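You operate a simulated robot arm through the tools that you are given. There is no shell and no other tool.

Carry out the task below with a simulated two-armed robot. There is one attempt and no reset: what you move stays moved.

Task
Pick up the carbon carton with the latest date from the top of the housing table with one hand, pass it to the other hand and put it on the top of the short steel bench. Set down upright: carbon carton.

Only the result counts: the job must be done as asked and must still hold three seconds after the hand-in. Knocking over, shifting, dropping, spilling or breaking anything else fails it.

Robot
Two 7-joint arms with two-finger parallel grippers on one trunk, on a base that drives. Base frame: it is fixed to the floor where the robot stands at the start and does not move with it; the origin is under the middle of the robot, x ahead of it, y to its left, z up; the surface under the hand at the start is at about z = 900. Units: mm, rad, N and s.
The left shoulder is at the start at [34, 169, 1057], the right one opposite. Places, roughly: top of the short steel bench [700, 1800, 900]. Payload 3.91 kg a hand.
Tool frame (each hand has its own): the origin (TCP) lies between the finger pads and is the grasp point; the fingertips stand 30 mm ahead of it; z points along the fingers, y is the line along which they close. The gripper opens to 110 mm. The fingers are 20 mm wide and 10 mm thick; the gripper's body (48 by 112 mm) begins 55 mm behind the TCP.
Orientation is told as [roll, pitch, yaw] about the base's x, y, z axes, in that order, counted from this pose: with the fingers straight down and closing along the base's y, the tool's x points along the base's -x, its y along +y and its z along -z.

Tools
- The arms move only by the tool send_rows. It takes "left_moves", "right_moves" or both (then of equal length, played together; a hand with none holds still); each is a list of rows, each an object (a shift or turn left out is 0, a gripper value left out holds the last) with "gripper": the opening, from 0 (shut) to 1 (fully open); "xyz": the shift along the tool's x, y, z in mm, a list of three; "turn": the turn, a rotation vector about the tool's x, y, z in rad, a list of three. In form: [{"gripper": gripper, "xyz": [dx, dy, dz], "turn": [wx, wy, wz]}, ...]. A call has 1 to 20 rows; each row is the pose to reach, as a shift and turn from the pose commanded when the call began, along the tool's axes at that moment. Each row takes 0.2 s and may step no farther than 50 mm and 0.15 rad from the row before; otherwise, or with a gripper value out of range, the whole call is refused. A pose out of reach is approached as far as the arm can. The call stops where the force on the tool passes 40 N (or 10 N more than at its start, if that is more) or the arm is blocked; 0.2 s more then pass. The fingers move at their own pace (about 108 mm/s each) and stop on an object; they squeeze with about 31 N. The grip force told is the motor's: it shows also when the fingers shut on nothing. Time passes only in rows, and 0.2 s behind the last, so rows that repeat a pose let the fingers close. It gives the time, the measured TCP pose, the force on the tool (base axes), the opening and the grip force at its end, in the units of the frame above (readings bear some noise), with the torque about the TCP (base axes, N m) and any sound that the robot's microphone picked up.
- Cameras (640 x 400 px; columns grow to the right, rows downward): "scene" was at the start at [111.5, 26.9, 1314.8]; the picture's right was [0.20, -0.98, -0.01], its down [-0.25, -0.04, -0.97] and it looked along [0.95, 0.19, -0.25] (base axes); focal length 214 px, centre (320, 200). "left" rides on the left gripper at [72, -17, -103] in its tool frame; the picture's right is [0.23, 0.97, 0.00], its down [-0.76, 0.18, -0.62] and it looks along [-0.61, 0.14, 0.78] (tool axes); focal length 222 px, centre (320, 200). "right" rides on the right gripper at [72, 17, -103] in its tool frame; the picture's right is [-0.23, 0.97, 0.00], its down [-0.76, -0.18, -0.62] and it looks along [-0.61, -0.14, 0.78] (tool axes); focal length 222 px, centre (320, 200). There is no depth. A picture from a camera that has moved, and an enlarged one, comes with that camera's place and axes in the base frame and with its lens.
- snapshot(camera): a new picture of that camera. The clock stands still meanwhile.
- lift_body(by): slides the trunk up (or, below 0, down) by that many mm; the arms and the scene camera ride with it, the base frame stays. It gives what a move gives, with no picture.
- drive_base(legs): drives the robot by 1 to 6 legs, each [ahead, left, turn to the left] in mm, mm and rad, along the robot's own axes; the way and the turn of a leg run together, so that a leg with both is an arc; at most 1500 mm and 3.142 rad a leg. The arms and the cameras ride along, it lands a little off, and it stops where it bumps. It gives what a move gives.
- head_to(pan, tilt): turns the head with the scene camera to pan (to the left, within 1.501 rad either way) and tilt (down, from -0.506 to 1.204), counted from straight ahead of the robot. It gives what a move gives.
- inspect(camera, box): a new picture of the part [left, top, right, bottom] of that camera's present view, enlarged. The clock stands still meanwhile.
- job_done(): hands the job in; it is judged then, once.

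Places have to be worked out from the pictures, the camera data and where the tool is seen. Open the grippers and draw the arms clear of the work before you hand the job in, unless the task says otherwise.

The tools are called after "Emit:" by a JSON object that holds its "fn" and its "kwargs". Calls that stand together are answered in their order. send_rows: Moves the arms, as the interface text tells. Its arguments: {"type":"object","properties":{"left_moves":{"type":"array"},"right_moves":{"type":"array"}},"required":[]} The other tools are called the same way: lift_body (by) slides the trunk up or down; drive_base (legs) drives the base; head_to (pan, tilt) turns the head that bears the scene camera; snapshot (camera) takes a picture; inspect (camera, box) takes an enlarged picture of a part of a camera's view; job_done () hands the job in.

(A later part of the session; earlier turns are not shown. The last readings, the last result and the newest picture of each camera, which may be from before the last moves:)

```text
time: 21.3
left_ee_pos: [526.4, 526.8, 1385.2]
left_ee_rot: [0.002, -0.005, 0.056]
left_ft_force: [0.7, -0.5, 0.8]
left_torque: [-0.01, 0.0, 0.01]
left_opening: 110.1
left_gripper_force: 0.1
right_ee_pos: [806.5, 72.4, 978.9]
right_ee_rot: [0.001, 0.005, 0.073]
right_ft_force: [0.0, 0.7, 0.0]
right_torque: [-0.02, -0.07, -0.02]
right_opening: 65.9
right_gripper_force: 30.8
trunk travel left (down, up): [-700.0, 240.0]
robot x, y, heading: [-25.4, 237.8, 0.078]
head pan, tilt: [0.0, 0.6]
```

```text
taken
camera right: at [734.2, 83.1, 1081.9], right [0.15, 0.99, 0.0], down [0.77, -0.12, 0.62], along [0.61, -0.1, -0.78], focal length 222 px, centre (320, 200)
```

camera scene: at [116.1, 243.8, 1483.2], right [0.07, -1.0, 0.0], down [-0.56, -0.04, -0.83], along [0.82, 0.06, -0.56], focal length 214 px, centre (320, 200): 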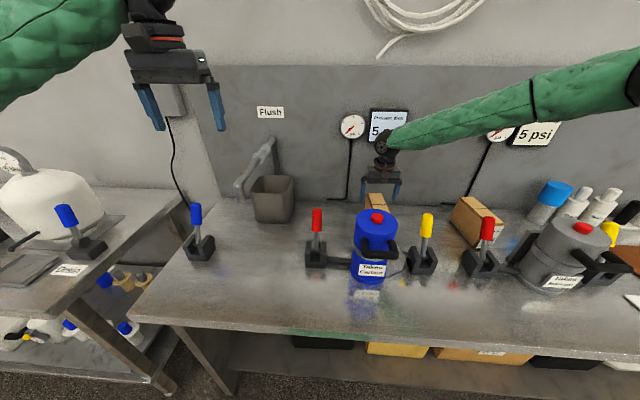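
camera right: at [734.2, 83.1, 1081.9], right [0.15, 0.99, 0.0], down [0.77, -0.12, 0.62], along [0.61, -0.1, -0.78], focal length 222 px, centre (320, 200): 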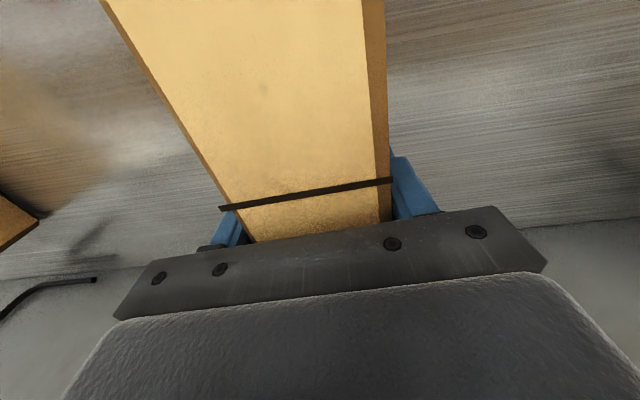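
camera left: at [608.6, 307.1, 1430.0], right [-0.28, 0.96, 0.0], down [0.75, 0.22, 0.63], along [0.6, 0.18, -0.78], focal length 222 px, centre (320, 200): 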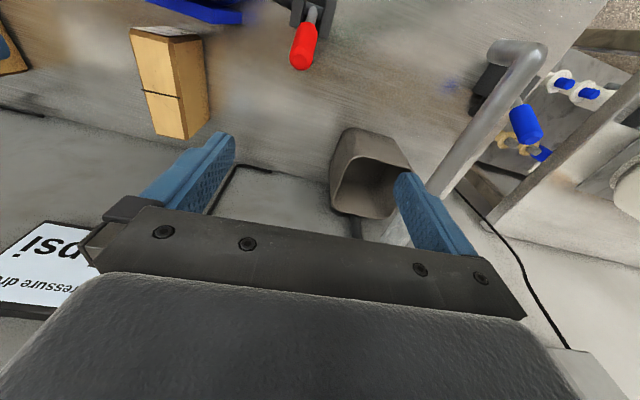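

The grip holds a 66 mm wide carton at about 31 N. I lift it straight up slowly by 60 mm and check weight and tilt.

Emit:
{"fn": "send_rows", "kwargs": {"right_moves": [{"xyz": [0, 0, -10]}, {"xyz": [0, 0, -25]}, {"xyz": [0, 0, -45]}, {"xyz": [0, 0, -60]}, {"xyz": [0, 0, -60]}]}}

Emit:
{"fn": "snapshot", "kwargs": {"camera": "right"}}

Emit:
{"fn": "inspect", "kwargs": {"camera": "scene", "box": [310, 80, 470, 280]}}

```text
time: 22.5
left_ee_pos: [526.7, 527.8, 1385.7]
left_ee_rot: [0.001, -0.005, 0.057]
left_ft_force: [0.2, 0.5, -0.6]
left_torque: [0.0, -0.04, 0.0]
left_opening: 110.3
left_gripper_force: 0.1
right_ee_pos: [809.1, 72.3, 1039.2]
right_ee_rot: [-0.001, 0.004, 0.075]
right_ft_force: [0.5, -0.2, -3.4]
right_torque: [0.01, -0.09, 0.0]
right_opening: 66.0
right_gripper_force: 30.6
trunk travel left (down, up): [-700.0, 240.0]
robot x, y, heading: [-18.9, 232.3, 0.07]
head pan, tilt: [0.0, 0.6]
```

```text
taken
camera right: at [735.9, 82.9, 1142.2], right [0.15, 0.99, 0.0], down [0.78, -0.12, 0.62], along [0.61, -0.1, -0.78], focal length 222 px, centre (320, 200)
```

right: 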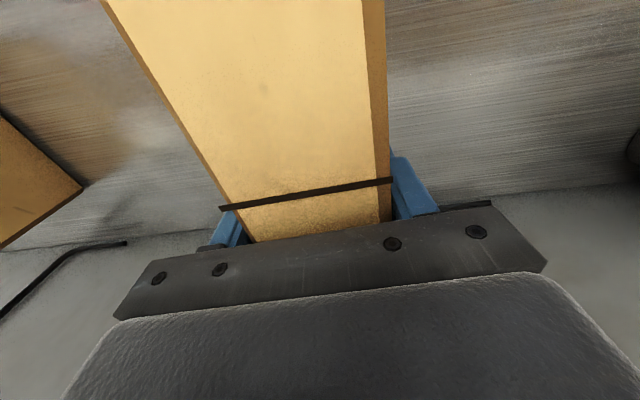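

```text
2.00 times, centred on (390, 180) of scene
camera zoom: at [117.8, 243.5, 1483.0], right [0.07, -1.0, 0.0], down [-0.56, -0.04, -0.82], along [0.82, 0.06, -0.57], focal length 429 px, centre (180, 240)
```

zoom: 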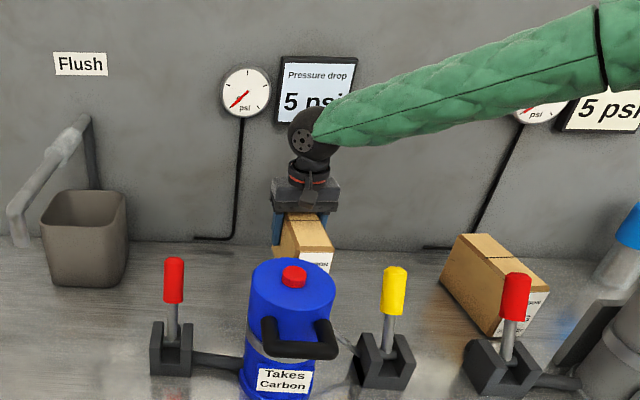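

The carton hangs level and weighs about 3.4 N. I lift it well clear (bottom above z≈1200), higher than the housing and levers.

Emit:
{"fn": "send_rows", "kwargs": {"right_moves": [{"xyz": [0, 0, -30]}, {"xyz": [0, 0, -65]}, {"xyz": [0, 0, -100]}, {"xyz": [0, 0, -135]}, {"xyz": [0, 0, -170]}, {"xyz": [0, 0, -205]}, {"xyz": [0, 0, -240]}, {"xyz": [0, 0, -260]}, {"xyz": [0, 0, -260]}]}}

Emit:
{"fn": "snapshot", "kwargs": {"camera": "scene"}}

```text
time: 24.5
left_ee_pos: [525.9, 527.8, 1385.4]
left_ee_rot: [0.002, -0.005, 0.055]
left_ft_force: [0.6, -1.1, -0.2]
left_torque: [0.0, -0.01, -0.01]
left_opening: 109.9
left_gripper_force: 0.1
right_ee_pos: [809.5, 72.1, 1299.1]
right_ee_rot: [0.0, 0.003, 0.073]
right_ft_force: [0.4, 0.5, -4.4]
right_torque: [0.03, -0.07, 0.02]
right_opening: 65.9
right_gripper_force: 30.6
trunk travel left (down, up): [-700.0, 240.0]
robot x, y, heading: [-27.6, 232.8, 0.075]
head pan, tilt: [0.0, 0.6]
```

```text
taken
camera scene: at [117.5, 243.6, 1483.0], right [0.07, -1.0, 0.0], down [-0.56, -0.04, -0.82], along [0.82, 0.06, -0.57], focal length 214 px, centre (320, 200)
```

scene: 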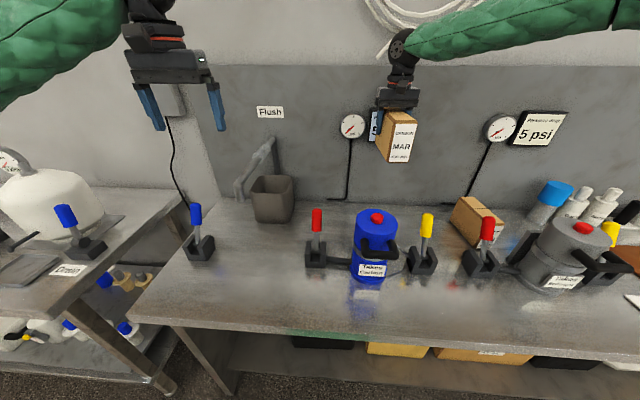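

The MAR / AUG 2027 carton is up and upright, and nothing else moved. I drive straight back 450 mm into open floor for the handover, and check the label.

Emit:
{"fn": "inspect", "kwargs": {"camera": "scene", "box": [370, 100, 430, 170]}}

Emit:
{"fn": "drive_base", "kwargs": {"legs": [[-450, 0, 0]]}}

Emit:
{"fn": "snapshot", "kwargs": {"camera": "scene"}}

```text
5.71 times, centred on (400, 135) of scene
camera zoom: at [117.5, 243.6, 1483.0], right [0.07, -1.0, 0.0], down [-0.56, -0.04, -0.82], along [0.82, 0.06, -0.57], focal length 1226 px, centre (-137, 571)
```

zoom: 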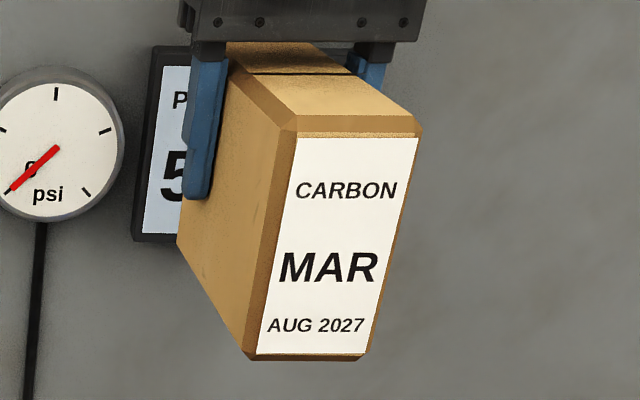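

```text
time: 27.3
left_ee_pos: [76.4, 495.8, 1384.7]
left_ee_rot: [0.002, -0.004, 0.06]
left_ft_force: [-0.6, 0.2, -0.7]
left_torque: [0.0, 0.02, 0.01]
left_opening: 110.0
left_gripper_force: 0.0
right_ee_pos: [360.8, 42.0, 1299.5]
right_ee_rot: [0.001, 0.004, 0.078]
right_ft_force: [0.6, 0.6, -3.4]
right_torque: [0.08, -0.13, -0.01]
right_opening: 65.8
right_gripper_force: 31.6
trunk travel left (down, up): [-700.0, 240.0]
robot x, y, heading: [-468.0, 198.5, 0.077]
head pan, tilt: [0.0, 0.6]
```

```text
taken
camera scene: at [-331.5, 210.3, 1483.0], right [0.08, -1.0, 0.0], down [-0.56, -0.04, -0.82], along [0.82, 0.06, -0.57], focal length 214 px, centre (320, 200)
```

scene: 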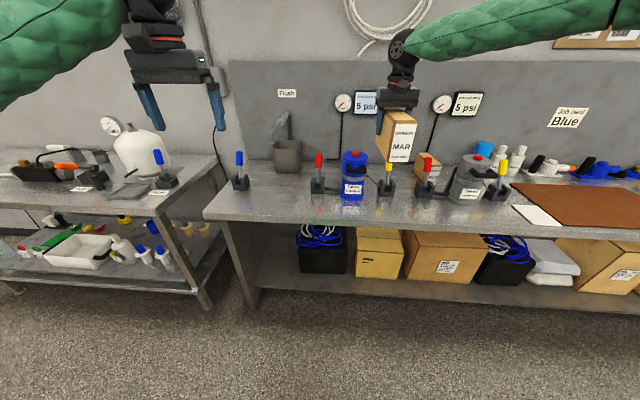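

Label confirmed: CARBON / MAR / AUG 2027. Now over open floor, I bring the right hand in toward the middle while yawing it 0.6 rad clockwise, and at the same time yaw the left hand the same way.

Emit:
{"fn": "send_rows", "kwargs": {"right_moves": [{"xyz": [35, 18, 6], "turn": [0, 0, 0.12], "gripper": 0}, {"xyz": [70, 36, 12], "turn": [0, 0, 0.24]}, {"xyz": [105, 54, 18], "turn": [0, 0, 0.36]}, {"xyz": [140, 72, 24], "turn": [0, 0, 0.48]}, {"xyz": [174, 90, 30], "turn": [0, 0, 0.6]}, {"xyz": [174, 90, 30], "turn": [0, 0, 0.6]}], "left_moves": [{"turn": [0, 0, 0.12], "gripper": 1}, {"turn": [0, 0, 0.24]}, {"turn": [0, 0, 0.36]}, {"turn": [0, 0, 0.48]}, {"turn": [0, 0, 0.6]}, {"turn": [0, 0, 0.6]}]}}

Emit:
{"fn": "snapshot", "kwargs": {"camera": "scene"}}

```text
time: 28.7
left_ee_pos: [77.9, 495.8, 1385.7]
left_ee_rot: [0.005, -0.002, -0.541]
left_ft_force: [0.6, 0.8, -0.4]
left_torque: [0.02, 0.0, 0.0]
left_opening: 110.1
left_gripper_force: 0.1
right_ee_pos: [179.9, 117.7, 1268.6]
right_ee_rot: [-0.001, 0.004, -0.522]
right_ft_force: [0.4, -0.1, -3.3]
right_torque: [-0.04, -0.08, 0.0]
right_opening: 65.8
right_gripper_force: 31.3
trunk travel left (down, up): [-700.0, 240.0]
robot x, y, heading: [-467.5, 199.7, 0.075]
head pan, tilt: [0.0, 0.6]
```

```text
taken
camera scene: at [-330.7, 210.0, 1483.0], right [0.08, -1.0, 0.0], down [-0.56, -0.04, -0.82], along [0.82, 0.06, -0.57], focal length 214 px, centre (320, 200)
```

scene: 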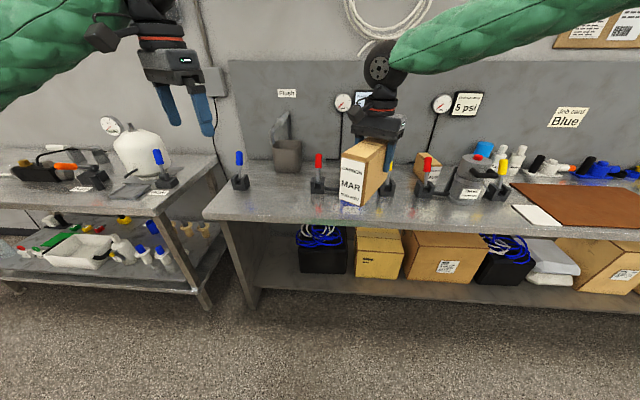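

Both yaws worked. Now I pitch the left hand up to point forward-right and about 30° below horizontal.

Emit:
{"fn": "send_rows", "kwargs": {"left_moves": [{"turn": [0, -0.13, 0]}, {"turn": [0, -0.26, 0]}, {"turn": [0, -0.39, 0]}, {"turn": [0, -0.52, 0]}, {"turn": [0, -0.65, 0]}, {"turn": [0, -0.78, 0]}, {"turn": [0, -0.91, 0]}, {"turn": [0, -1.04, 0]}, {"turn": [0, -1.04, 0]}]}}

Emit:
{"fn": "snapshot", "kwargs": {"camera": "scene"}}

Emit:
{"fn": "snapshot", "kwargs": {"camera": "left"}}

```text
time: 30.7
left_ee_pos: [76.4, 494.9, 1384.8]
left_ee_rot: [0.01, -1.044, -0.548]
left_ft_force: [0.5, -0.3, -0.4]
left_torque: [0.0, -0.01, 0.03]
left_opening: 110.2
left_gripper_force: 0.0
right_ee_pos: [180.5, 117.3, 1269.1]
right_ee_rot: [-0.002, 0.003, -0.522]
right_ft_force: [0.2, 0.3, -4.0]
right_torque: [-0.05, -0.07, 0.02]
right_opening: 65.8
right_gripper_force: 31.4
trunk travel left (down, up): [-700.0, 240.0]
robot x, y, heading: [-469.3, 196.9, 0.072]
head pan, tilt: [0.0, 0.6]
```

```text
taken
camera scene: at [-331.2, 210.0, 1483.1], right [0.08, -1.0, 0.0], down [-0.56, -0.04, -0.82], along [0.82, 0.06, -0.57], focal length 214 px, centre (320, 200)
```

scene: 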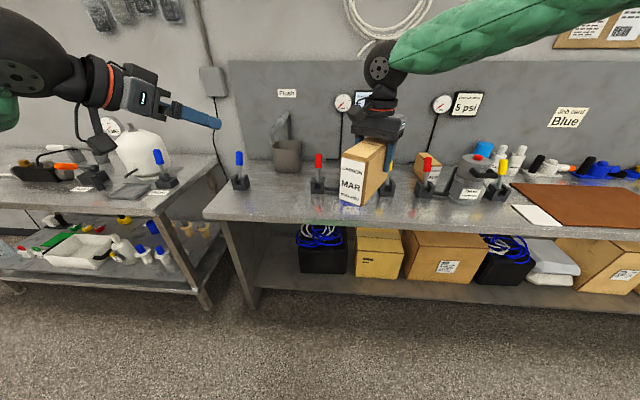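

```text
taken
camera left: at [-39.7, 546.5, 1374.5], right [0.4, 0.89, -0.19], down [-0.05, 0.23, 0.97], along [0.91, -0.38, 0.13], focal length 222 px, centre (320, 200)
```

left: 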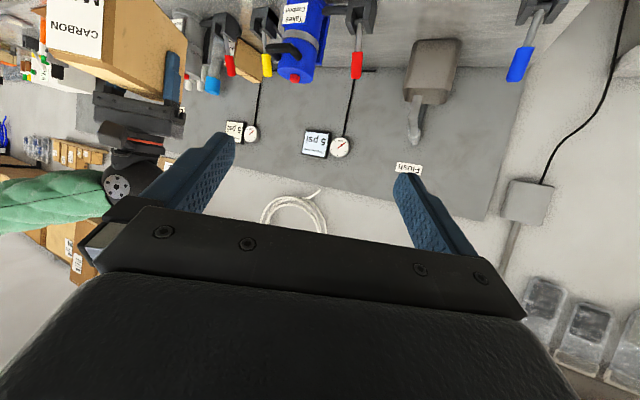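

The left hand now points forward-right, 30° down. I move the carton slightly forward and bring the left hand to a pre-grasp point about 150 mm behind the carton's labelled end.

Emit:
{"fn": "send_rows", "kwargs": {"left_moves": [{"xyz": [-6.3, -33, 19.5], "turn": [-0.0225, 0, -0.013]}, {"xyz": [-12.5, -66, 39], "turn": [-0.0225, 0, -0.013]}, {"xyz": [-18.8, -99, 58.6], "turn": [-0.0225, 0, -0.013]}, {"xyz": [-25, -132.6, 78], "turn": [-0.0225, 0, -0.013]}, {"xyz": [-31.3, -165.7, 97.7], "turn": [-0.0225, 0, -0.013]}, {"xyz": [-37.5, -198.9, 117], "turn": [-0.0225, 0, -0.013]}, {"xyz": [-43.8, -232, 136.8], "turn": [-0.0225, 0, -0.013]}, {"xyz": [-43.8, -232, 136.8], "turn": [-0.0225, 0, -0.013]}], "right_moves": [{"xyz": [-14.5, 9.8, 0]}, {"xyz": [-29, 19.6, 0]}, {"xyz": [-43.6, 29.4, 0]}, {"xyz": [-58.2, 39.2, 0]}, {"xyz": [-58.2, 39.2, 0]}, {"xyz": [-58.2, 39.2, 0]}, {"xyz": [-58.2, 39.2, 0]}, {"xyz": [-58.2, 39.2, 0]}]}}

Emit:
{"fn": "snapshot", "kwargs": {"camera": "scene"}}

Emit:
{"fn": "snapshot", "kwargs": {"camera": "left"}}

Emit:
{"fn": "snapshot", "kwargs": {"camera": "right"}}

```text
time: 32.5
left_ee_pos: [76.7, 225.6, 1353.7]
left_ee_rot: [0.008, -1.047, -0.52]
left_ft_force: [-0.1, -0.2, 0.4]
left_torque: [-0.03, 0.01, -0.01]
left_opening: 109.9
left_gripper_force: 0.0
right_ee_pos: [249.3, 124.5, 1270.2]
right_ee_rot: [-0.002, 0.002, -0.521]
right_ft_force: [-0.1, 0.1, -3.6]
right_torque: [-0.06, -0.08, -0.02]
right_opening: 65.8
right_gripper_force: 30.5
trunk travel left (down, up): [-700.0, 240.0]
robot x, y, heading: [-468.7, 202.3, 0.079]
head pan, tilt: [0.0, 0.6]
```

```text
taken
camera scene: at [-332.6, 211.9, 1483.2], right [0.08, -1.0, 0.0], down [-0.56, -0.04, -0.83], along [0.82, 0.06, -0.56], focal length 214 px, centre (320, 200)
```

scene: 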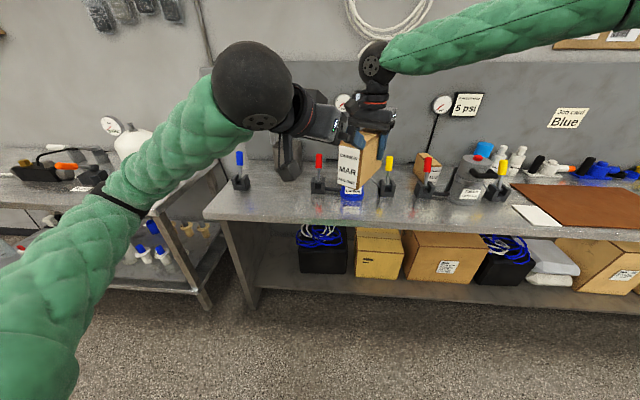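

```text
taken
camera left: at [-41.4, 274.2, 1342.7], right [0.38, 0.91, -0.19], down [-0.05, 0.23, 0.97], along [0.92, -0.36, 0.13], focal length 222 px, centre (320, 200)
```

left: 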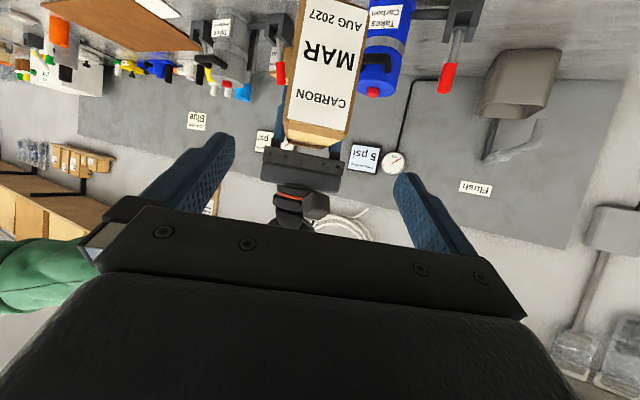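

```text
taken
camera right: at [195.4, 174.0, 1373.5], right [0.68, 0.73, 0.0], down [0.57, -0.53, 0.62], along [0.45, -0.43, -0.78], focal length 222 px, centre (320, 200)
```

right: 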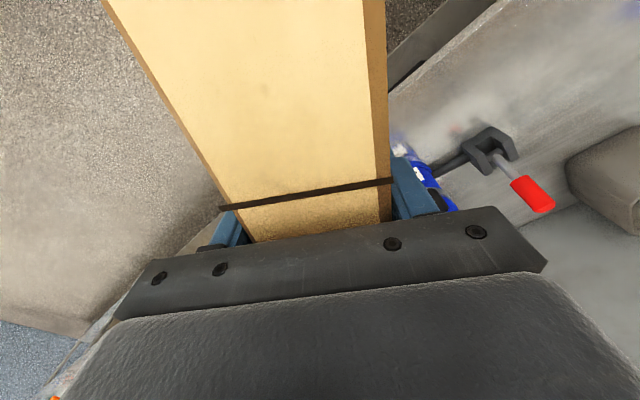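

The carton appears centred between the left fingers. I zoom in to verify its exact position before approaching.

Emit:
{"fn": "inspect", "kwargs": {"camera": "left", "box": [250, 80, 390, 200]}}

Emit:
{"fn": "inspect", "kwargs": {"camera": "scene", "box": [260, 60, 420, 220]}}

```text
3.33 times, centred on (320, 140) of left
camera zoom: at [-41.4, 274.2, 1342.7], right [0.38, 0.91, -0.19], down [-0.05, 0.23, 0.97], along [0.92, -0.36, 0.13], focal length 740 px, centre (320, 400)
```

zoom: 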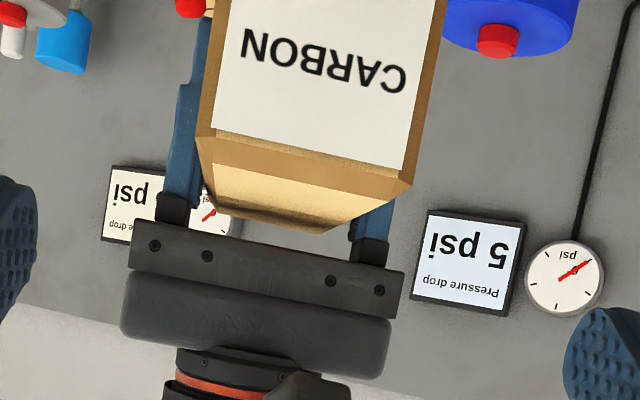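

```text
2.50 times, centred on (340, 140) of scene
camera zoom: at [-332.6, 211.9, 1483.2], right [0.08, -1.0, 0.0], down [-0.56, -0.04, -0.83], along [0.82, 0.06, -0.56], focal length 536 px, centre (270, 350)
```

zoom: 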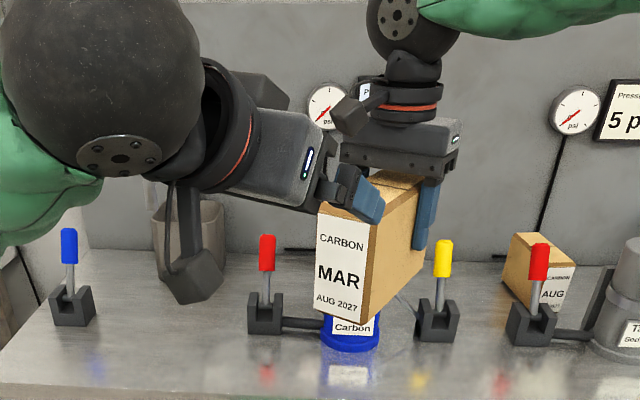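

The projected and observed carton corners agree to a few mm. I flatten the left hand slightly more (to ~24° below horizontal) for clearance to the right camera, then line up and advance most of the way.

Emit:
{"fn": "send_rows", "kwargs": {"left_moves": [{"turn": [0, -0.1, 0]}, {"turn": [0, -0.1, 0]}]}}

Emit:
{"fn": "send_rows", "kwargs": {"left_moves": [{"xyz": [19, -2, 0]}, {"xyz": [19, -2, 30]}, {"xyz": [19, -2, 60]}, {"xyz": [19, -2, 85]}, {"xyz": [19, -2, 85]}]}}

Emit:
{"fn": "inspect", "kwargs": {"camera": "scene", "box": [260, 60, 420, 220]}}

Emit:
{"fn": "snapshot", "kwargs": {"camera": "left"}}

Emit:
{"fn": "snapshot", "kwargs": {"camera": "right"}}

```text
time: 33.1
left_ee_pos: [78.2, 226.0, 1353.3]
left_ee_rot: [0.01, -1.145, -0.524]
left_ft_force: [0.3, 0.5, -0.3]
left_torque: [-0.03, -0.01, -0.02]
left_opening: 110.0
left_gripper_force: 0.0
right_ee_pos: [250.8, 123.1, 1270.8]
right_ee_rot: [-0.001, 0.003, -0.522]
right_ft_force: [1.2, -0.6, -3.6]
right_torque: [-0.05, -0.12, -0.02]
right_opening: 65.9
right_gripper_force: 31.0
trunk travel left (down, up): [-700.0, 240.0]
robot x, y, heading: [-468.0, 199.3, 0.079]
head pan, tilt: [0.0, 0.6]
```

```text
time: 34.3
left_ee_pos: [136.8, 188.8, 1300.1]
left_ee_rot: [0.013, -1.144, -0.523]
left_ft_force: [0.6, -0.5, 0.3]
left_torque: [0.0, 0.03, 0.03]
left_opening: 110.2
left_gripper_force: 0.0
right_ee_pos: [250.0, 123.7, 1270.7]
right_ee_rot: [-0.001, 0.002, -0.521]
right_ft_force: [0.0, 0.1, -3.5]
right_torque: [-0.03, -0.07, 0.0]
right_opening: 65.6
right_gripper_force: 30.9
trunk travel left (down, up): [-700.0, 240.0]
robot x, y, heading: [-469.8, 199.6, 0.08]
head pan, tilt: [0.0, 0.6]
```

```text
2.50 times, centred on (340, 140) of scene
camera zoom: at [-331.7, 210.3, 1483.1], right [0.08, -1.0, 0.0], down [-0.56, -0.04, -0.82], along [0.82, 0.06, -0.57], focal length 536 px, centre (270, 350)
```

zoom: 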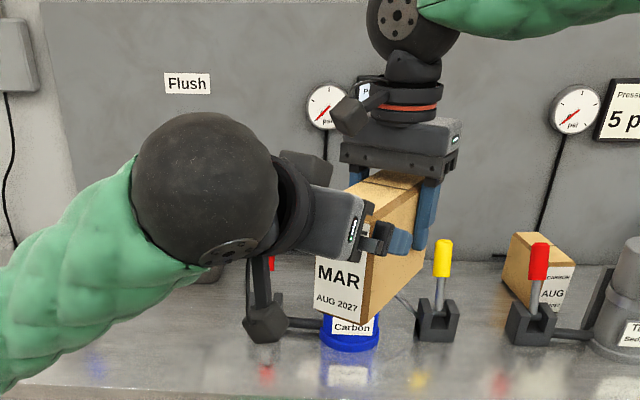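

```text
taken
camera left: at [20.7, 236.1, 1276.8], right [0.4, 0.9, -0.2], down [-0.13, 0.27, 0.95], along [0.91, -0.35, 0.23], focal length 222 px, centre (320, 200)
```

left: 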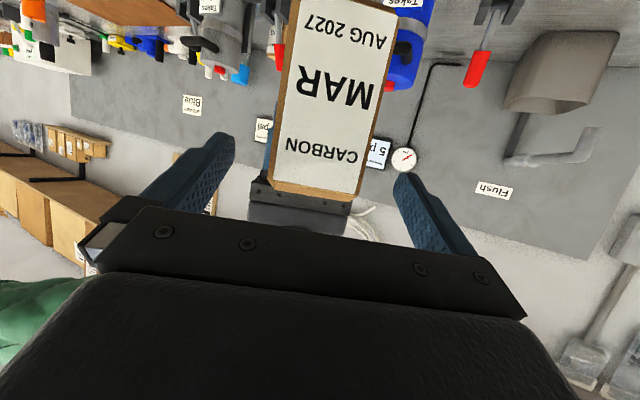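

```text
taken
camera right: at [196.3, 172.4, 1372.8], right [0.68, 0.73, 0.0], down [0.57, -0.53, 0.62], along [0.45, -0.43, -0.78], focal length 222 px, centre (320, 200)
```

right: 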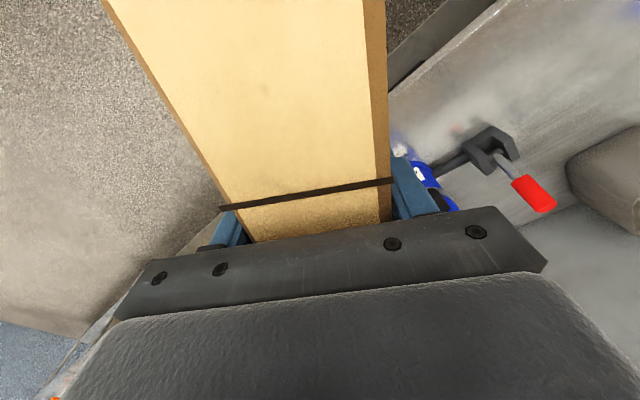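

Carton is centred between the left fingers. I advance the remaining ~60 mm in small steps, watching force.

Emit:
{"fn": "send_rows", "kwargs": {"left_moves": [{"xyz": [0, 0, 15]}, {"xyz": [0, 0, 30]}, {"xyz": [-1, 0, 42]}, {"xyz": [-2, 0, 52]}, {"xyz": [-2, 0, 59]}, {"xyz": [-2, 0, 59]}]}}

Emit:
{"fn": "inspect", "kwargs": {"camera": "scene", "box": [260, 60, 420, 220]}}

Emit:
{"fn": "snapshot", "kwargs": {"camera": "left"}}

Emit:
{"fn": "snapshot", "kwargs": {"camera": "right"}}

```text
time: 35.7
left_ee_pos: [184.5, 162.7, 1277.7]
left_ee_rot: [0.01, -1.143, -0.523]
left_ft_force: [0.0, -0.2, 0.1]
left_torque: [-0.02, -0.03, 0.02]
left_opening: 110.1
left_gripper_force: 0.0
right_ee_pos: [250.3, 121.9, 1270.3]
right_ee_rot: [-0.003, 0.003, -0.522]
right_ft_force: [0.1, 0.2, -3.7]
right_torque: [-0.05, -0.08, 0.01]
right_opening: 66.0
right_gripper_force: 31.2
trunk travel left (down, up): [-700.0, 240.0]
robot x, y, heading: [-471.7, 200.7, 0.075]
head pan, tilt: [0.0, 0.6]
```

```text
2.50 times, centred on (340, 140) of scene
camera zoom: at [-331.5, 210.2, 1483.1], right [0.08, -1.0, 0.0], down [-0.56, -0.04, -0.82], along [0.82, 0.06, -0.57], focal length 536 px, centre (270, 350)
```

zoom: 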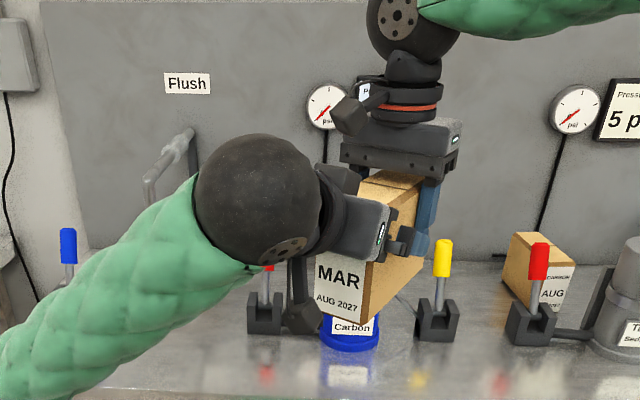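

```text
taken
camera left: at [68.6, 209.4, 1255.0], right [0.4, 0.9, -0.2], down [-0.13, 0.27, 0.95], along [0.91, -0.35, 0.23], focal length 222 px, centre (320, 200)
```

left: 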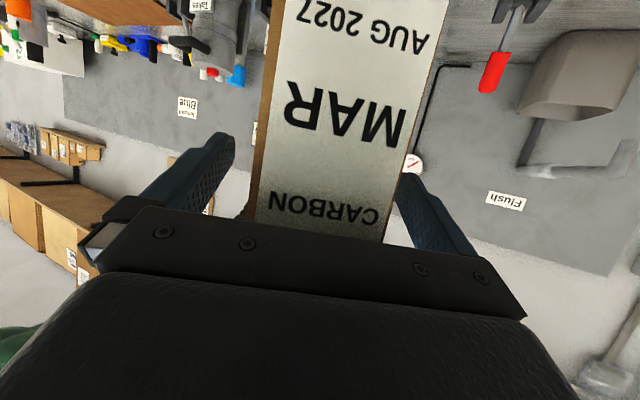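

```text
taken
camera right: at [196.5, 172.3, 1372.7], right [0.68, 0.73, 0.0], down [0.57, -0.53, 0.62], along [0.45, -0.43, -0.78], focal length 222 px, centre (320, 200)
```

right: 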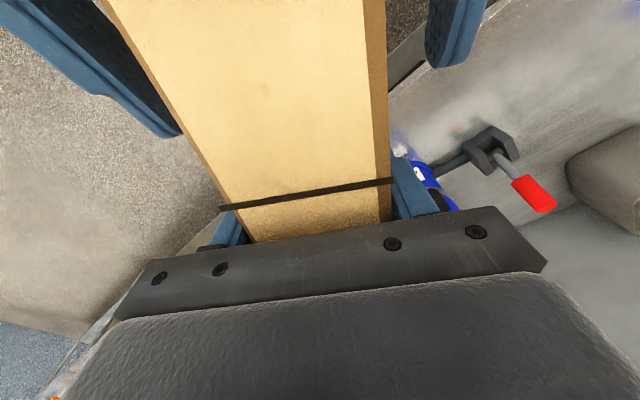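

The left fingers straddle the near half of the carton without contact. I close the left gripper while the right still holds.

Emit:
{"fn": "send_rows", "kwargs": {"left_moves": [{"gripper": 0.75}, {"gripper": 0.65}, {"gripper": 0}, {"gripper": 0}, {"gripper": 0}, {"gripper": 0}]}}

Emit:
{"fn": "snapshot", "kwargs": {"camera": "right"}}

Emit:
{"fn": "snapshot", "kwargs": {"camera": "left"}}

```text
time: 37.1
left_ee_pos: [185.8, 160.7, 1278.4]
left_ee_rot: [0.01, -1.144, -0.525]
left_ft_force: [-10.6, -26.5, 2.5]
left_torque: [-0.76, 0.3, -1.81]
left_opening: 66.3
left_gripper_force: 30.9
right_ee_pos: [251.0, 123.7, 1269.5]
right_ee_rot: [0.0, 0.004, -0.522]
right_ft_force: [11.2, 26.2, -6.1]
right_torque: [0.35, -0.49, -0.32]
right_opening: 66.0
right_gripper_force: 31.0
trunk travel left (down, up): [-700.0, 240.0]
robot x, y, heading: [-470.6, 204.2, 0.078]
head pan, tilt: [0.0, 0.6]
```

```text
taken
camera right: at [196.5, 172.7, 1372.9], right [0.68, 0.73, 0.0], down [0.57, -0.53, 0.62], along [0.45, -0.42, -0.78], focal length 222 px, centre (320, 200)
```

right: 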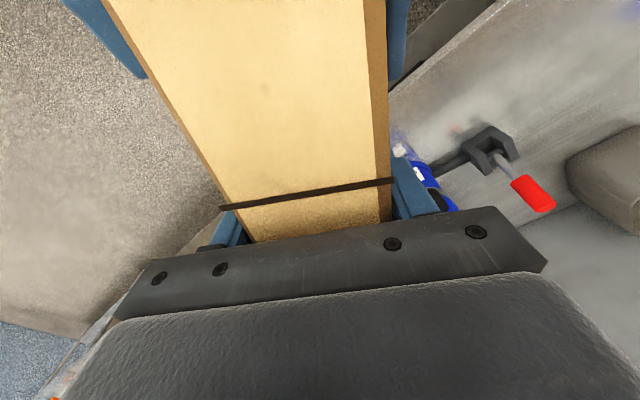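

```text
taken
camera left: at [67.9, 208.8, 1254.9], right [0.4, 0.89, -0.2], down [-0.13, 0.28, 0.95], along [0.91, -0.35, 0.23], focal length 222 px, centre (320, 200)
```

left: 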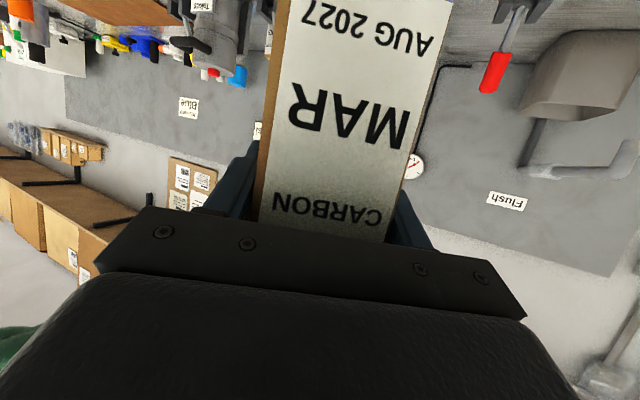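

Both hands hold, but there is a ~28 N sideways load between them, pushing the left hand along its −y. I ease the left hand that way by a few mm to relax it.

Emit:
{"fn": "send_rows", "kwargs": {"left_moves": [{"xyz": [0, -1.5, 0]}, {"xyz": [0, -3, 0]}, {"xyz": [0, -3, 0]}]}}

```text
time: 37.9
left_ee_pos: [185.2, 159.6, 1278.4]
left_ee_rot: [0.013, -1.142, -0.52]
left_ft_force: [-4.2, -4.8, 1.8]
left_torque: [-1.13, 0.23, -1.53]
left_opening: 66.3
left_gripper_force: 31.3
right_ee_pos: [250.5, 121.6, 1269.2]
right_ee_rot: [-0.004, 0.004, -0.522]
right_ft_force: [3.9, 4.9, -4.7]
right_torque: [1.0, -0.43, 1.13]
right_opening: 65.7
right_gripper_force: 30.9
trunk travel left (down, up): [-700.0, 240.0]
robot x, y, heading: [-469.7, 199.1, 0.075]
head pan, tilt: [0.0, 0.6]
```

The sideways load is nearly gone; a small twist remains about the left tool's x. I relieve it with a tiny turn, then open the right hand.

Emit:
{"fn": "send_rows", "kwargs": {"left_moves": [{"xyz": [0, -0.5, 0], "turn": [0.008, 0, 0]}, {"xyz": [0, -0.5, 0], "turn": [0.014, 0, 0]}, {"xyz": [0, -0.5, 0], "turn": [0.014, 0, 0]}]}}

```text
time: 38.7
left_ee_pos: [184.3, 160.3, 1277.5]
left_ee_rot: [-0.001, -1.142, -0.521]
left_ft_force: [9.0, 13.7, 0.1]
left_torque: [0.1, -0.1, 1.49]
left_opening: 65.9
left_gripper_force: 31.1
right_ee_pos: [250.4, 122.0, 1269.9]
right_ee_rot: [-0.003, 0.003, -0.524]
right_ft_force: [-8.8, -13.3, -2.1]
right_torque: [0.03, 0.01, -0.3]
right_opening: 65.7
right_gripper_force: 31.3
trunk travel left (down, up): [-700.0, 240.0]
robot x, y, heading: [-470.5, 197.0, 0.078]
head pan, tilt: [0.0, 0.6]
```

Slightly overcorrected; I go back a third and then open the right hand fully, keeping it still.

Emit:
{"fn": "send_rows", "kwargs": {"left_moves": [{"xyz": [0, 0.7, 0], "turn": [-0.005, 0, 0]}, {"xyz": [0, 0.7, 0], "turn": [-0.005, 0, 0]}]}}

Emit:
{"fn": "send_rows", "kwargs": {"right_moves": [{"gripper": 0.68}, {"gripper": 0.75}, {"gripper": 0.9}, {"gripper": 1}, {"gripper": 1}, {"gripper": 1}]}}

Emit:
{"fn": "snapshot", "kwargs": {"camera": "right"}}

Emit:
{"fn": "snapshot", "kwargs": {"camera": "left"}}

Emit:
{"fn": "inspect", "kwargs": {"camera": "scene", "box": [260, 60, 420, 220]}}

```text
time: 39.3
left_ee_pos: [184.7, 160.8, 1279.7]
left_ee_rot: [0.003, -1.144, -0.522]
left_ft_force: [10.4, 19.4, 0.8]
left_torque: [-0.62, 0.48, 0.64]
left_opening: 65.9
left_gripper_force: 31.4
right_ee_pos: [251.0, 121.4, 1268.7]
right_ee_rot: [-0.003, 0.003, -0.521]
right_ft_force: [-10.7, -19.1, -5.6]
right_torque: [0.69, -0.8, 1.07]
right_opening: 65.9
right_gripper_force: 30.7
trunk travel left (down, up): [-700.0, 240.0]
robot x, y, heading: [-468.0, 199.8, 0.078]
head pan, tilt: [0.0, 0.6]
```

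```text
time: 40.7
left_ee_pos: [183.5, 159.9, 1277.1]
left_ee_rot: [0.002, -1.142, -0.522]
left_ft_force: [-0.4, -0.1, 0.7]
left_torque: [0.09, 0.18, -0.01]
left_opening: 65.9
left_gripper_force: 30.8
right_ee_pos: [250.3, 122.9, 1270.5]
right_ee_rot: [-0.002, 0.003, -0.522]
right_ft_force: [0.5, 0.2, -0.4]
right_torque: [0.02, 0.0, -0.01]
right_opening: 110.0
right_gripper_force: 0.1
trunk travel left (down, up): [-700.0, 240.0]
robot x, y, heading: [-467.9, 198.5, 0.081]
head pan, tilt: [0.0, 0.6]
```

```text
taken
camera right: at [196.6, 172.3, 1372.7], right [0.68, 0.73, 0.0], down [0.57, -0.53, 0.62], along [0.45, -0.43, -0.78], focal length 222 px, centre (320, 200)
```

right: 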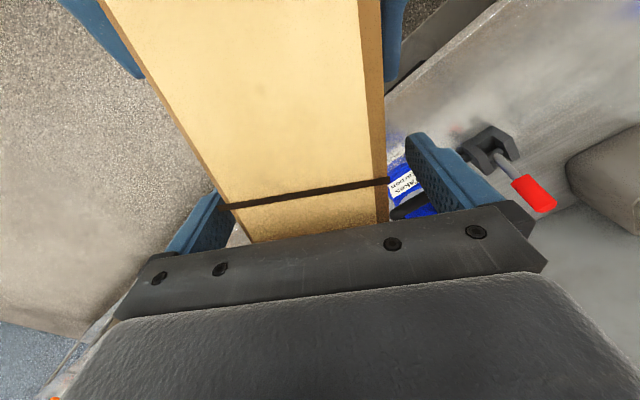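

```text
taken
camera left: at [67.4, 207.9, 1254.5], right [0.4, 0.89, -0.21], down [-0.13, 0.28, 0.95], along [0.91, -0.36, 0.23], focal length 222 px, centre (320, 200)
```

left: 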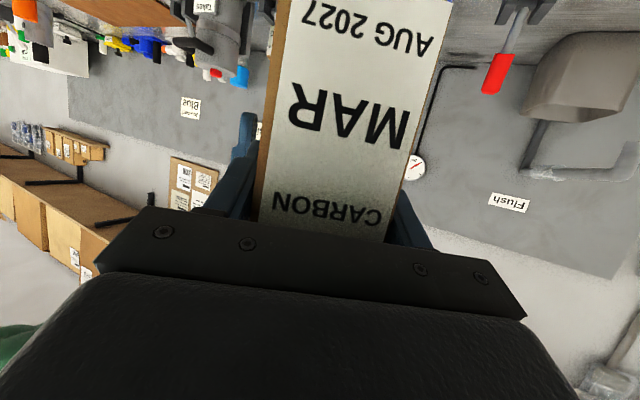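

```text
2.50 times, centred on (340, 140) of scene
camera zoom: at [-331.4, 210.1, 1483.1], right [0.08, -1.0, 0.0], down [-0.56, -0.04, -0.82], along [0.82, 0.06, -0.57], focal length 536 px, centre (270, 350)
```

zoom: 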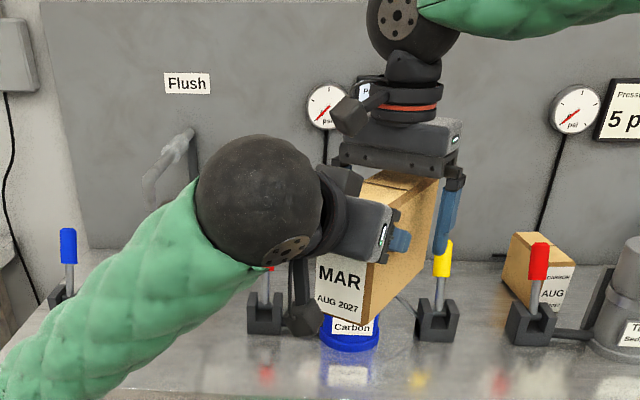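

The left hand alone holds the carton with no visible tilt. I raise the right hand straight up and away.

Emit:
{"fn": "send_rows", "kwargs": {"right_moves": [{"xyz": [0, 0, -20]}, {"xyz": [0, 0, -45]}, {"xyz": [0, 0, -80]}, {"xyz": [0, 0, -115]}, {"xyz": [-20, -35, -125]}, {"xyz": [-40, -75, -125]}, {"xyz": [-50, -120, -125]}, {"xyz": [-50, -165, -125]}, {"xyz": [-50, -165, -125]}]}}

Emit:
{"fn": "snapshot", "kwargs": {"camera": "scene"}}

Emit:
{"fn": "snapshot", "kwargs": {"camera": "left"}}

Emit:
{"fn": "snapshot", "kwargs": {"camera": "right"}}

```text
time: 42.7
left_ee_pos: [184.8, 161.0, 1276.6]
left_ee_rot: [-0.002, -1.143, -0.52]
left_ft_force: [0.8, -0.1, -0.3]
left_torque: [0.06, 0.15, -0.04]
left_opening: 65.9
left_gripper_force: 31.2
right_ee_pos: [212.9, -43.5, 1394.2]
right_ee_rot: [-0.002, 0.004, -0.52]
right_ft_force: [-0.4, 0.5, 0.2]
right_torque: [0.0, 0.01, -0.01]
right_opening: 110.2
right_gripper_force: 0.1
trunk travel left (down, up): [-700.0, 240.0]
robot x, y, heading: [-471.9, 200.6, 0.078]
head pan, tilt: [0.0, 0.6]
```

```text
taken
camera scene: at [-329.8, 211.7, 1482.8], right [0.08, -1.0, 0.0], down [-0.56, -0.04, -0.82], along [0.82, 0.06, -0.57], focal length 214 px, centre (320, 200)
```

scene: 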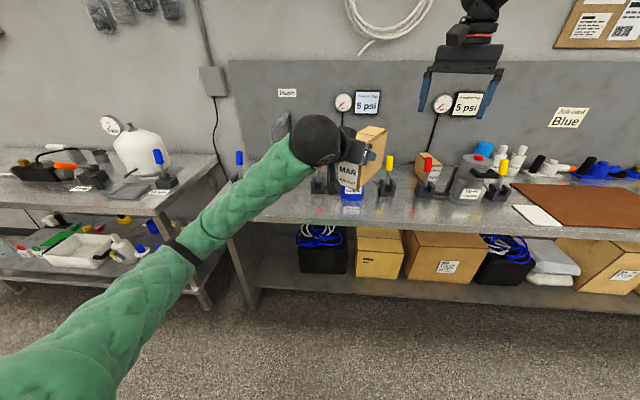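

```text
taken
camera left: at [68.9, 209.3, 1253.7], right [0.4, 0.89, -0.21], down [-0.13, 0.28, 0.95], along [0.91, -0.36, 0.23], focal length 222 px, centre (320, 200)
```

left: 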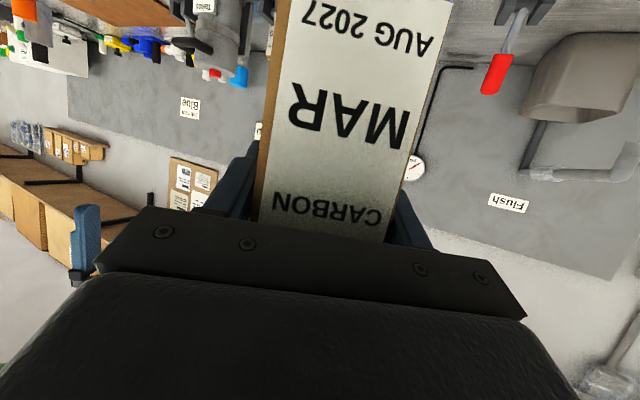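

```text
taken
camera right: at [159.5, 6.4, 1496.3], right [0.68, 0.73, 0.0], down [0.57, -0.53, 0.62], along [0.45, -0.43, -0.78], focal length 222 px, centre (320, 200)
```

right: 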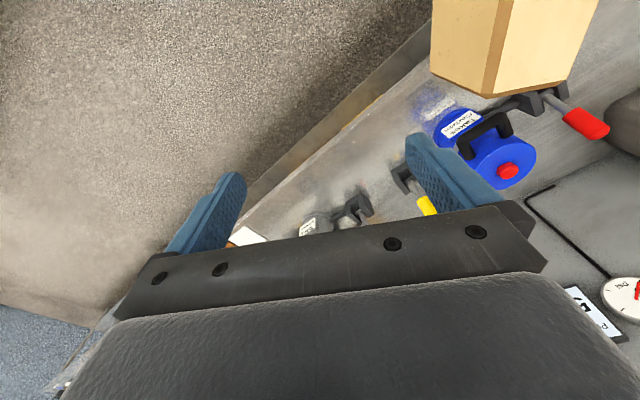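

The handover succeeded. Now I look at the short steel bench to find a free spot.

Emit:
{"fn": "head_to", "kwargs": {"pan": 0.75, "tilt": 0.35}}

Emit:
{"fn": "snapshot", "kwargs": {"camera": "scene"}}

Emit:
{"fn": "head_to", "kwargs": {"pan": 1.3, "tilt": 0.35}}

Emit:
{"fn": "snapshot", "kwargs": {"camera": "scene"}}

```text
time: 43.8
left_ee_pos: [183.8, 159.9, 1278.7]
left_ee_rot: [0.002, -1.143, -0.524]
left_ft_force: [-1.2, 0.3, 0.1]
left_torque: [0.08, 0.14, -0.04]
left_opening: 65.9
left_gripper_force: 31.1
right_ee_pos: [211.0, -44.6, 1393.1]
right_ee_rot: [-0.003, 0.006, -0.521]
right_ft_force: [-0.8, 0.2, 0.4]
right_torque: [-0.01, 0.04, -0.02]
right_opening: 110.0
right_gripper_force: 0.1
trunk travel left (down, up): [-700.0, 240.0]
robot x, y, heading: [-468.8, 201.0, 0.074]
head pan, tilt: [0.75, 0.351]
```

```text
taken
camera scene: at [-356.2, 272.0, 1505.8], right [0.74, -0.68, 0.0], down [-0.23, -0.25, -0.94], along [0.64, 0.69, -0.34], focal length 214 px, centre (320, 200)
```

scene: 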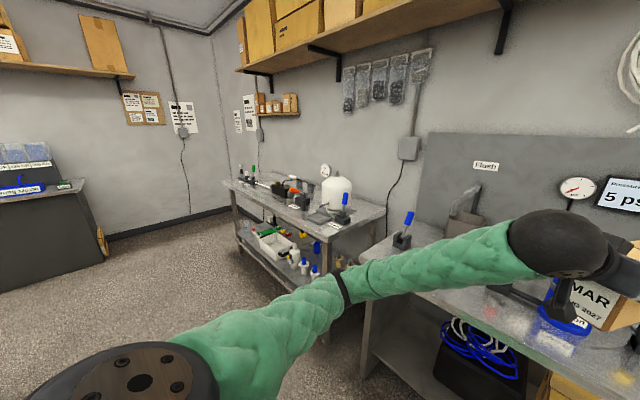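

```text
time: 44.7
left_ee_pos: [183.4, 160.5, 1277.1]
left_ee_rot: [0.001, -1.143, -0.522]
left_ft_force: [0.4, -0.3, -0.1]
left_torque: [0.07, 0.18, 0.0]
left_opening: 65.9
left_gripper_force: 31.4
right_ee_pos: [211.9, -44.7, 1393.7]
right_ee_rot: [-0.001, 0.003, -0.52]
right_ft_force: [0.4, -0.1, -0.1]
right_torque: [0.02, 0.01, 0.04]
right_opening: 109.8
right_gripper_force: 0.0
trunk travel left (down, up): [-700.0, 240.0]
robot x, y, heading: [-473.6, 202.6, 0.078]
head pan, tilt: [1.3, 0.351]
```

```text
taken
camera scene: at [-401.6, 294.6, 1505.9], right [0.98, -0.19, 0.0], down [-0.07, -0.34, -0.94], along [0.18, 0.92, -0.34], focal length 214 px, centre (320, 200)
```

scene: 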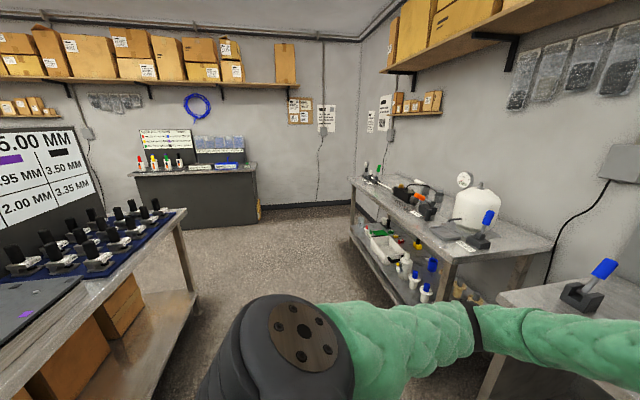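

The short bench spans roughly x 330–960, y 1010–2500. I zoom in to see what occupies it.

Emit:
{"fn": "inspect", "kwargs": {"camera": "scene", "box": [340, 150, 560, 300]}}

Emit:
{"fn": "inspect", "kwargs": {"camera": "scene", "box": [345, 165, 465, 240]}}

```text
2.67 times, centred on (450, 225) of scene
camera zoom: at [-401.6, 294.6, 1505.9], right [0.98, -0.19, 0.0], down [-0.07, -0.34, -0.94], along [0.18, 0.92, -0.34], focal length 572 px, centre (-27, 133)
```

zoom: 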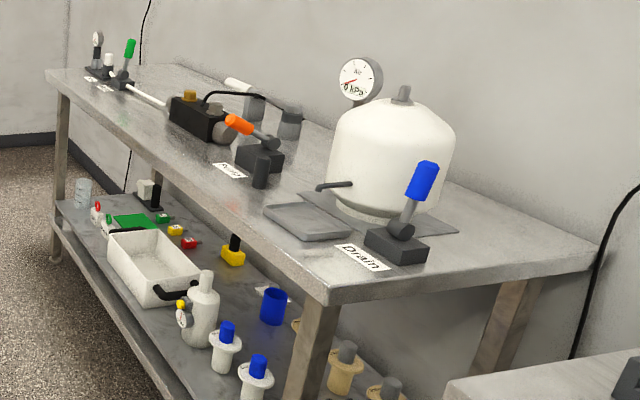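

```text
5.33 times, centred on (405, 202) of scene
camera zoom: at [-401.6, 294.6, 1505.9], right [0.98, -0.19, 0.0], down [-0.07, -0.34, -0.94], along [0.18, 0.92, -0.34], focal length 1144 px, centre (-133, 187)
```

zoom: 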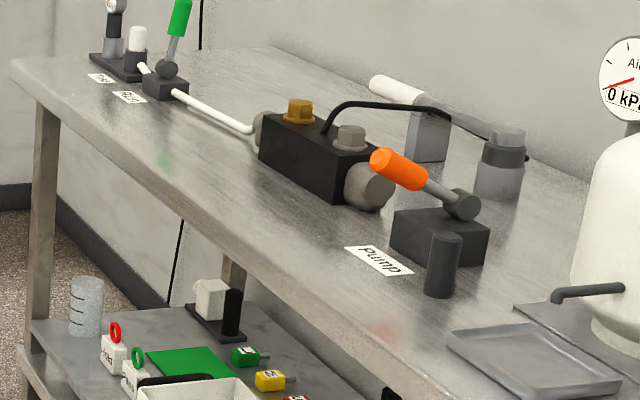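

A clear strip lies in front of the black manifold (about x 380–590, y 1600–2250), well away from the Pump label and Run valve. I first turn the left hand to point straight ahead of the robot, moving it to the left side.

Emit:
{"fn": "send_rows", "kwargs": {"left_moves": [{"xyz": [10.3, 24.3, -22.8], "turn": [-0.0781, 0, -0.0353], "gripper": 0}, {"xyz": [20.5, 48.7, -45.6], "turn": [-0.1562, 0, -0.0706]}, {"xyz": [30.8, 73, -68.4], "turn": [-0.2343, 0, -0.1059]}, {"xyz": [41, 97.3, -91.1], "turn": [-0.3124, 0, -0.1412]}, {"xyz": [51.3, 121.6, -113.9], "turn": [-0.3905, 0, -0.1765]}, {"xyz": [61.5, 146, -136.7], "turn": [-0.4686, 0, -0.2118]}, {"xyz": [71.8, 170.3, -159.5], "turn": [-0.5467, 0, -0.2471]}, {"xyz": [71.8, 170.3, -159.5], "turn": [-0.5467, 0, -0.2471]}]}}

Emit:
{"fn": "head_to", "kwargs": {"pan": 0.3, "tilt": 0.6}}

Emit:
{"fn": "snapshot", "kwargs": {"camera": "scene"}}

Emit:
{"fn": "snapshot", "kwargs": {"camera": "left"}}

```text
time: 46.5
left_ee_pos: [129.9, 391.5, 1282.3]
left_ee_rot: [0.009, -1.143, 0.07]
left_ft_force: [0.0, -0.3, -3.9]
left_torque: [-0.01, 0.21, 0.03]
left_opening: 66.1
left_gripper_force: 31.1
left hand out of reach, approached as far as the arm can: row 7, 8
right_ee_pos: [211.8, -46.0, 1394.4]
right_ee_rot: [-0.003, 0.004, -0.521]
right_ft_force: [0.4, 0.5, 0.4]
right_torque: [0.01, 0.04, 0.0]
right_opening: 110.2
right_gripper_force: 0.1
trunk travel left (down, up): [-700.0, 240.0]
robot x, y, heading: [-471.7, 200.8, 0.078]
head pan, tilt: [1.3, 0.351]
```

```text
time: 47.8
left_ee_pos: [129.5, 391.8, 1280.7]
left_ee_rot: [0.006, -1.142, 0.074]
left_ft_force: [-0.8, -0.1, -3.8]
left_torque: [0.02, 0.18, 0.01]
left_opening: 65.9
left_gripper_force: 31.2
right_ee_pos: [211.4, -45.0, 1394.3]
right_ee_rot: [-0.002, 0.003, -0.523]
right_ft_force: [-0.8, 0.6, 0.8]
right_torque: [0.0, 0.0, -0.01]
right_opening: 110.2
right_gripper_force: 0.2
trunk travel left (down, up): [-700.0, 240.0]
robot x, y, heading: [-466.1, 199.0, 0.083]
head pan, tilt: [0.3, 0.6]
```

```text
taken
camera scene: at [-337.6, 236.3, 1483.1], right [0.37, -0.93, 0.0], down [-0.53, -0.21, -0.82], along [0.77, 0.3, -0.57], focal length 214 px, centre (320, 200)
```

scene: 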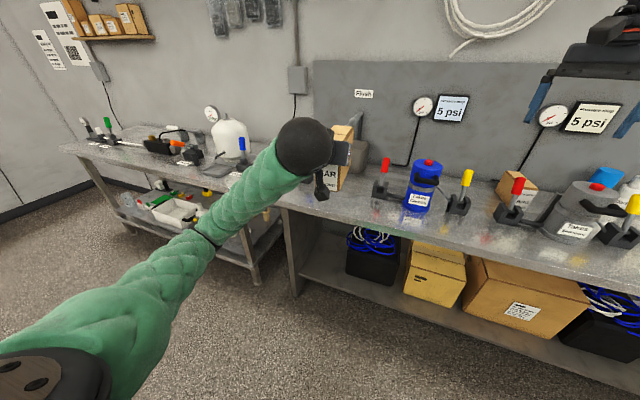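

```text
taken
camera left: at [6.9, 367.3, 1259.0], right [-0.17, 0.96, -0.2], down [-0.26, 0.16, 0.95], along [0.95, 0.22, 0.23], focal length 222 px, centre (320, 200)
```

left: 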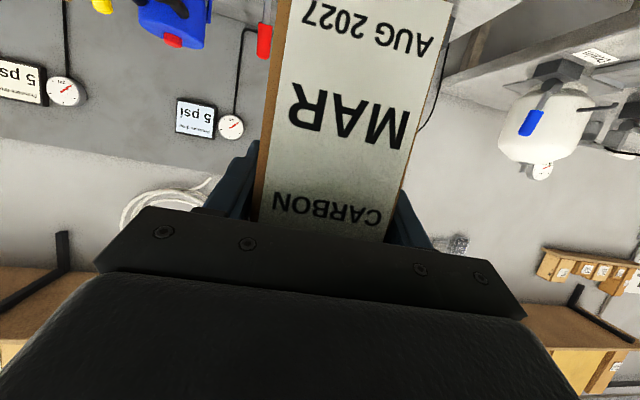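

The carton is held upright, and weight now reads 3.9 N on the left hand. I square the base (turn −0.077) and drive 1500 mm left along the benches, staying clear of them.

Emit:
{"fn": "drive_base", "kwargs": {"legs": [[0, 0, -0.077], [0, 750, 0], [0, 750, 0]]}}

Emit:
{"fn": "head_to", "kwargs": {"pan": 0.0, "tilt": 0.6}}

Emit:
{"fn": "snapshot", "kwargs": {"camera": "scene"}}

Emit:
{"fn": "snapshot", "kwargs": {"camera": "right"}}

```text
time: 56.0
left_ee_pos: [139.6, 1848.4, 1282.1]
left_ee_rot: [0.003, -1.143, -0.002]
left_ft_force: [0.0, 0.3, -4.3]
left_torque: [0.03, 0.19, 0.02]
left_opening: 65.7
left_gripper_force: 30.9
right_ee_pos: [189.0, 1406.2, 1395.5]
right_ee_rot: [-0.003, 0.003, -0.596]
right_ft_force: [0.0, -0.2, 0.3]
right_torque: [-0.02, 0.01, 0.0]
right_opening: 110.1
right_gripper_force: 0.1
trunk travel left (down, up): [-700.0, 240.0]
robot x, y, heading: [-472.9, 1700.2, -0.0]
head pan, tilt: [0.3, 0.6]
```

```text
time: 56.8
left_ee_pos: [140.2, 1848.7, 1282.2]
left_ee_rot: [0.008, -1.143, -0.001]
left_ft_force: [-0.1, -0.4, -3.4]
left_torque: [0.0, 0.17, -0.02]
left_opening: 66.0
left_gripper_force: 30.8
right_ee_pos: [189.7, 1406.3, 1394.5]
right_ee_rot: [-0.002, 0.004, -0.596]
right_ft_force: [0.1, 0.6, 0.0]
right_torque: [-0.03, -0.02, -0.04]
right_opening: 110.2
right_gripper_force: 0.1
trunk travel left (down, up): [-700.0, 240.0]
robot x, y, heading: [-471.6, 1703.3, 0.003]
head pan, tilt: [0.0, 0.6]
```

```text
taken
camera scene: at [-333.9, 1700.6, 1483.1], right [0.0, -1.0, 0.0], down [-0.57, 0.0, -0.82], along [0.82, 0.0, -0.57], focal length 214 px, centre (320, 200)
```

scene: 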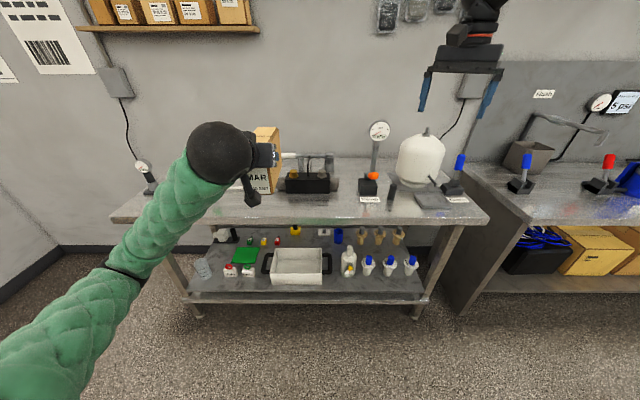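

```text
taken
camera right: at [139.0, 1459.7, 1497.2], right [0.73, 0.68, 0.0], down [0.53, -0.58, 0.62], along [0.42, -0.46, -0.78], focal length 222 px, centre (320, 200)
```

right: 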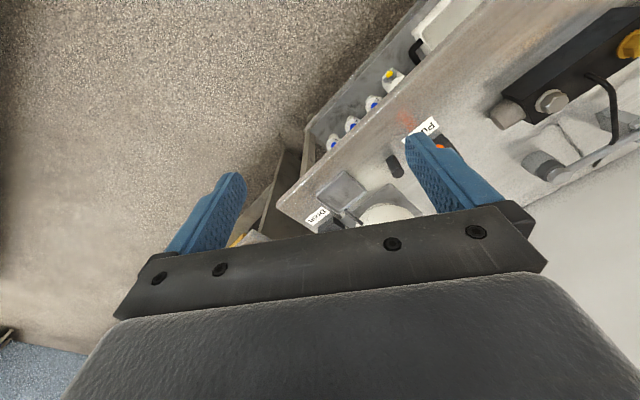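

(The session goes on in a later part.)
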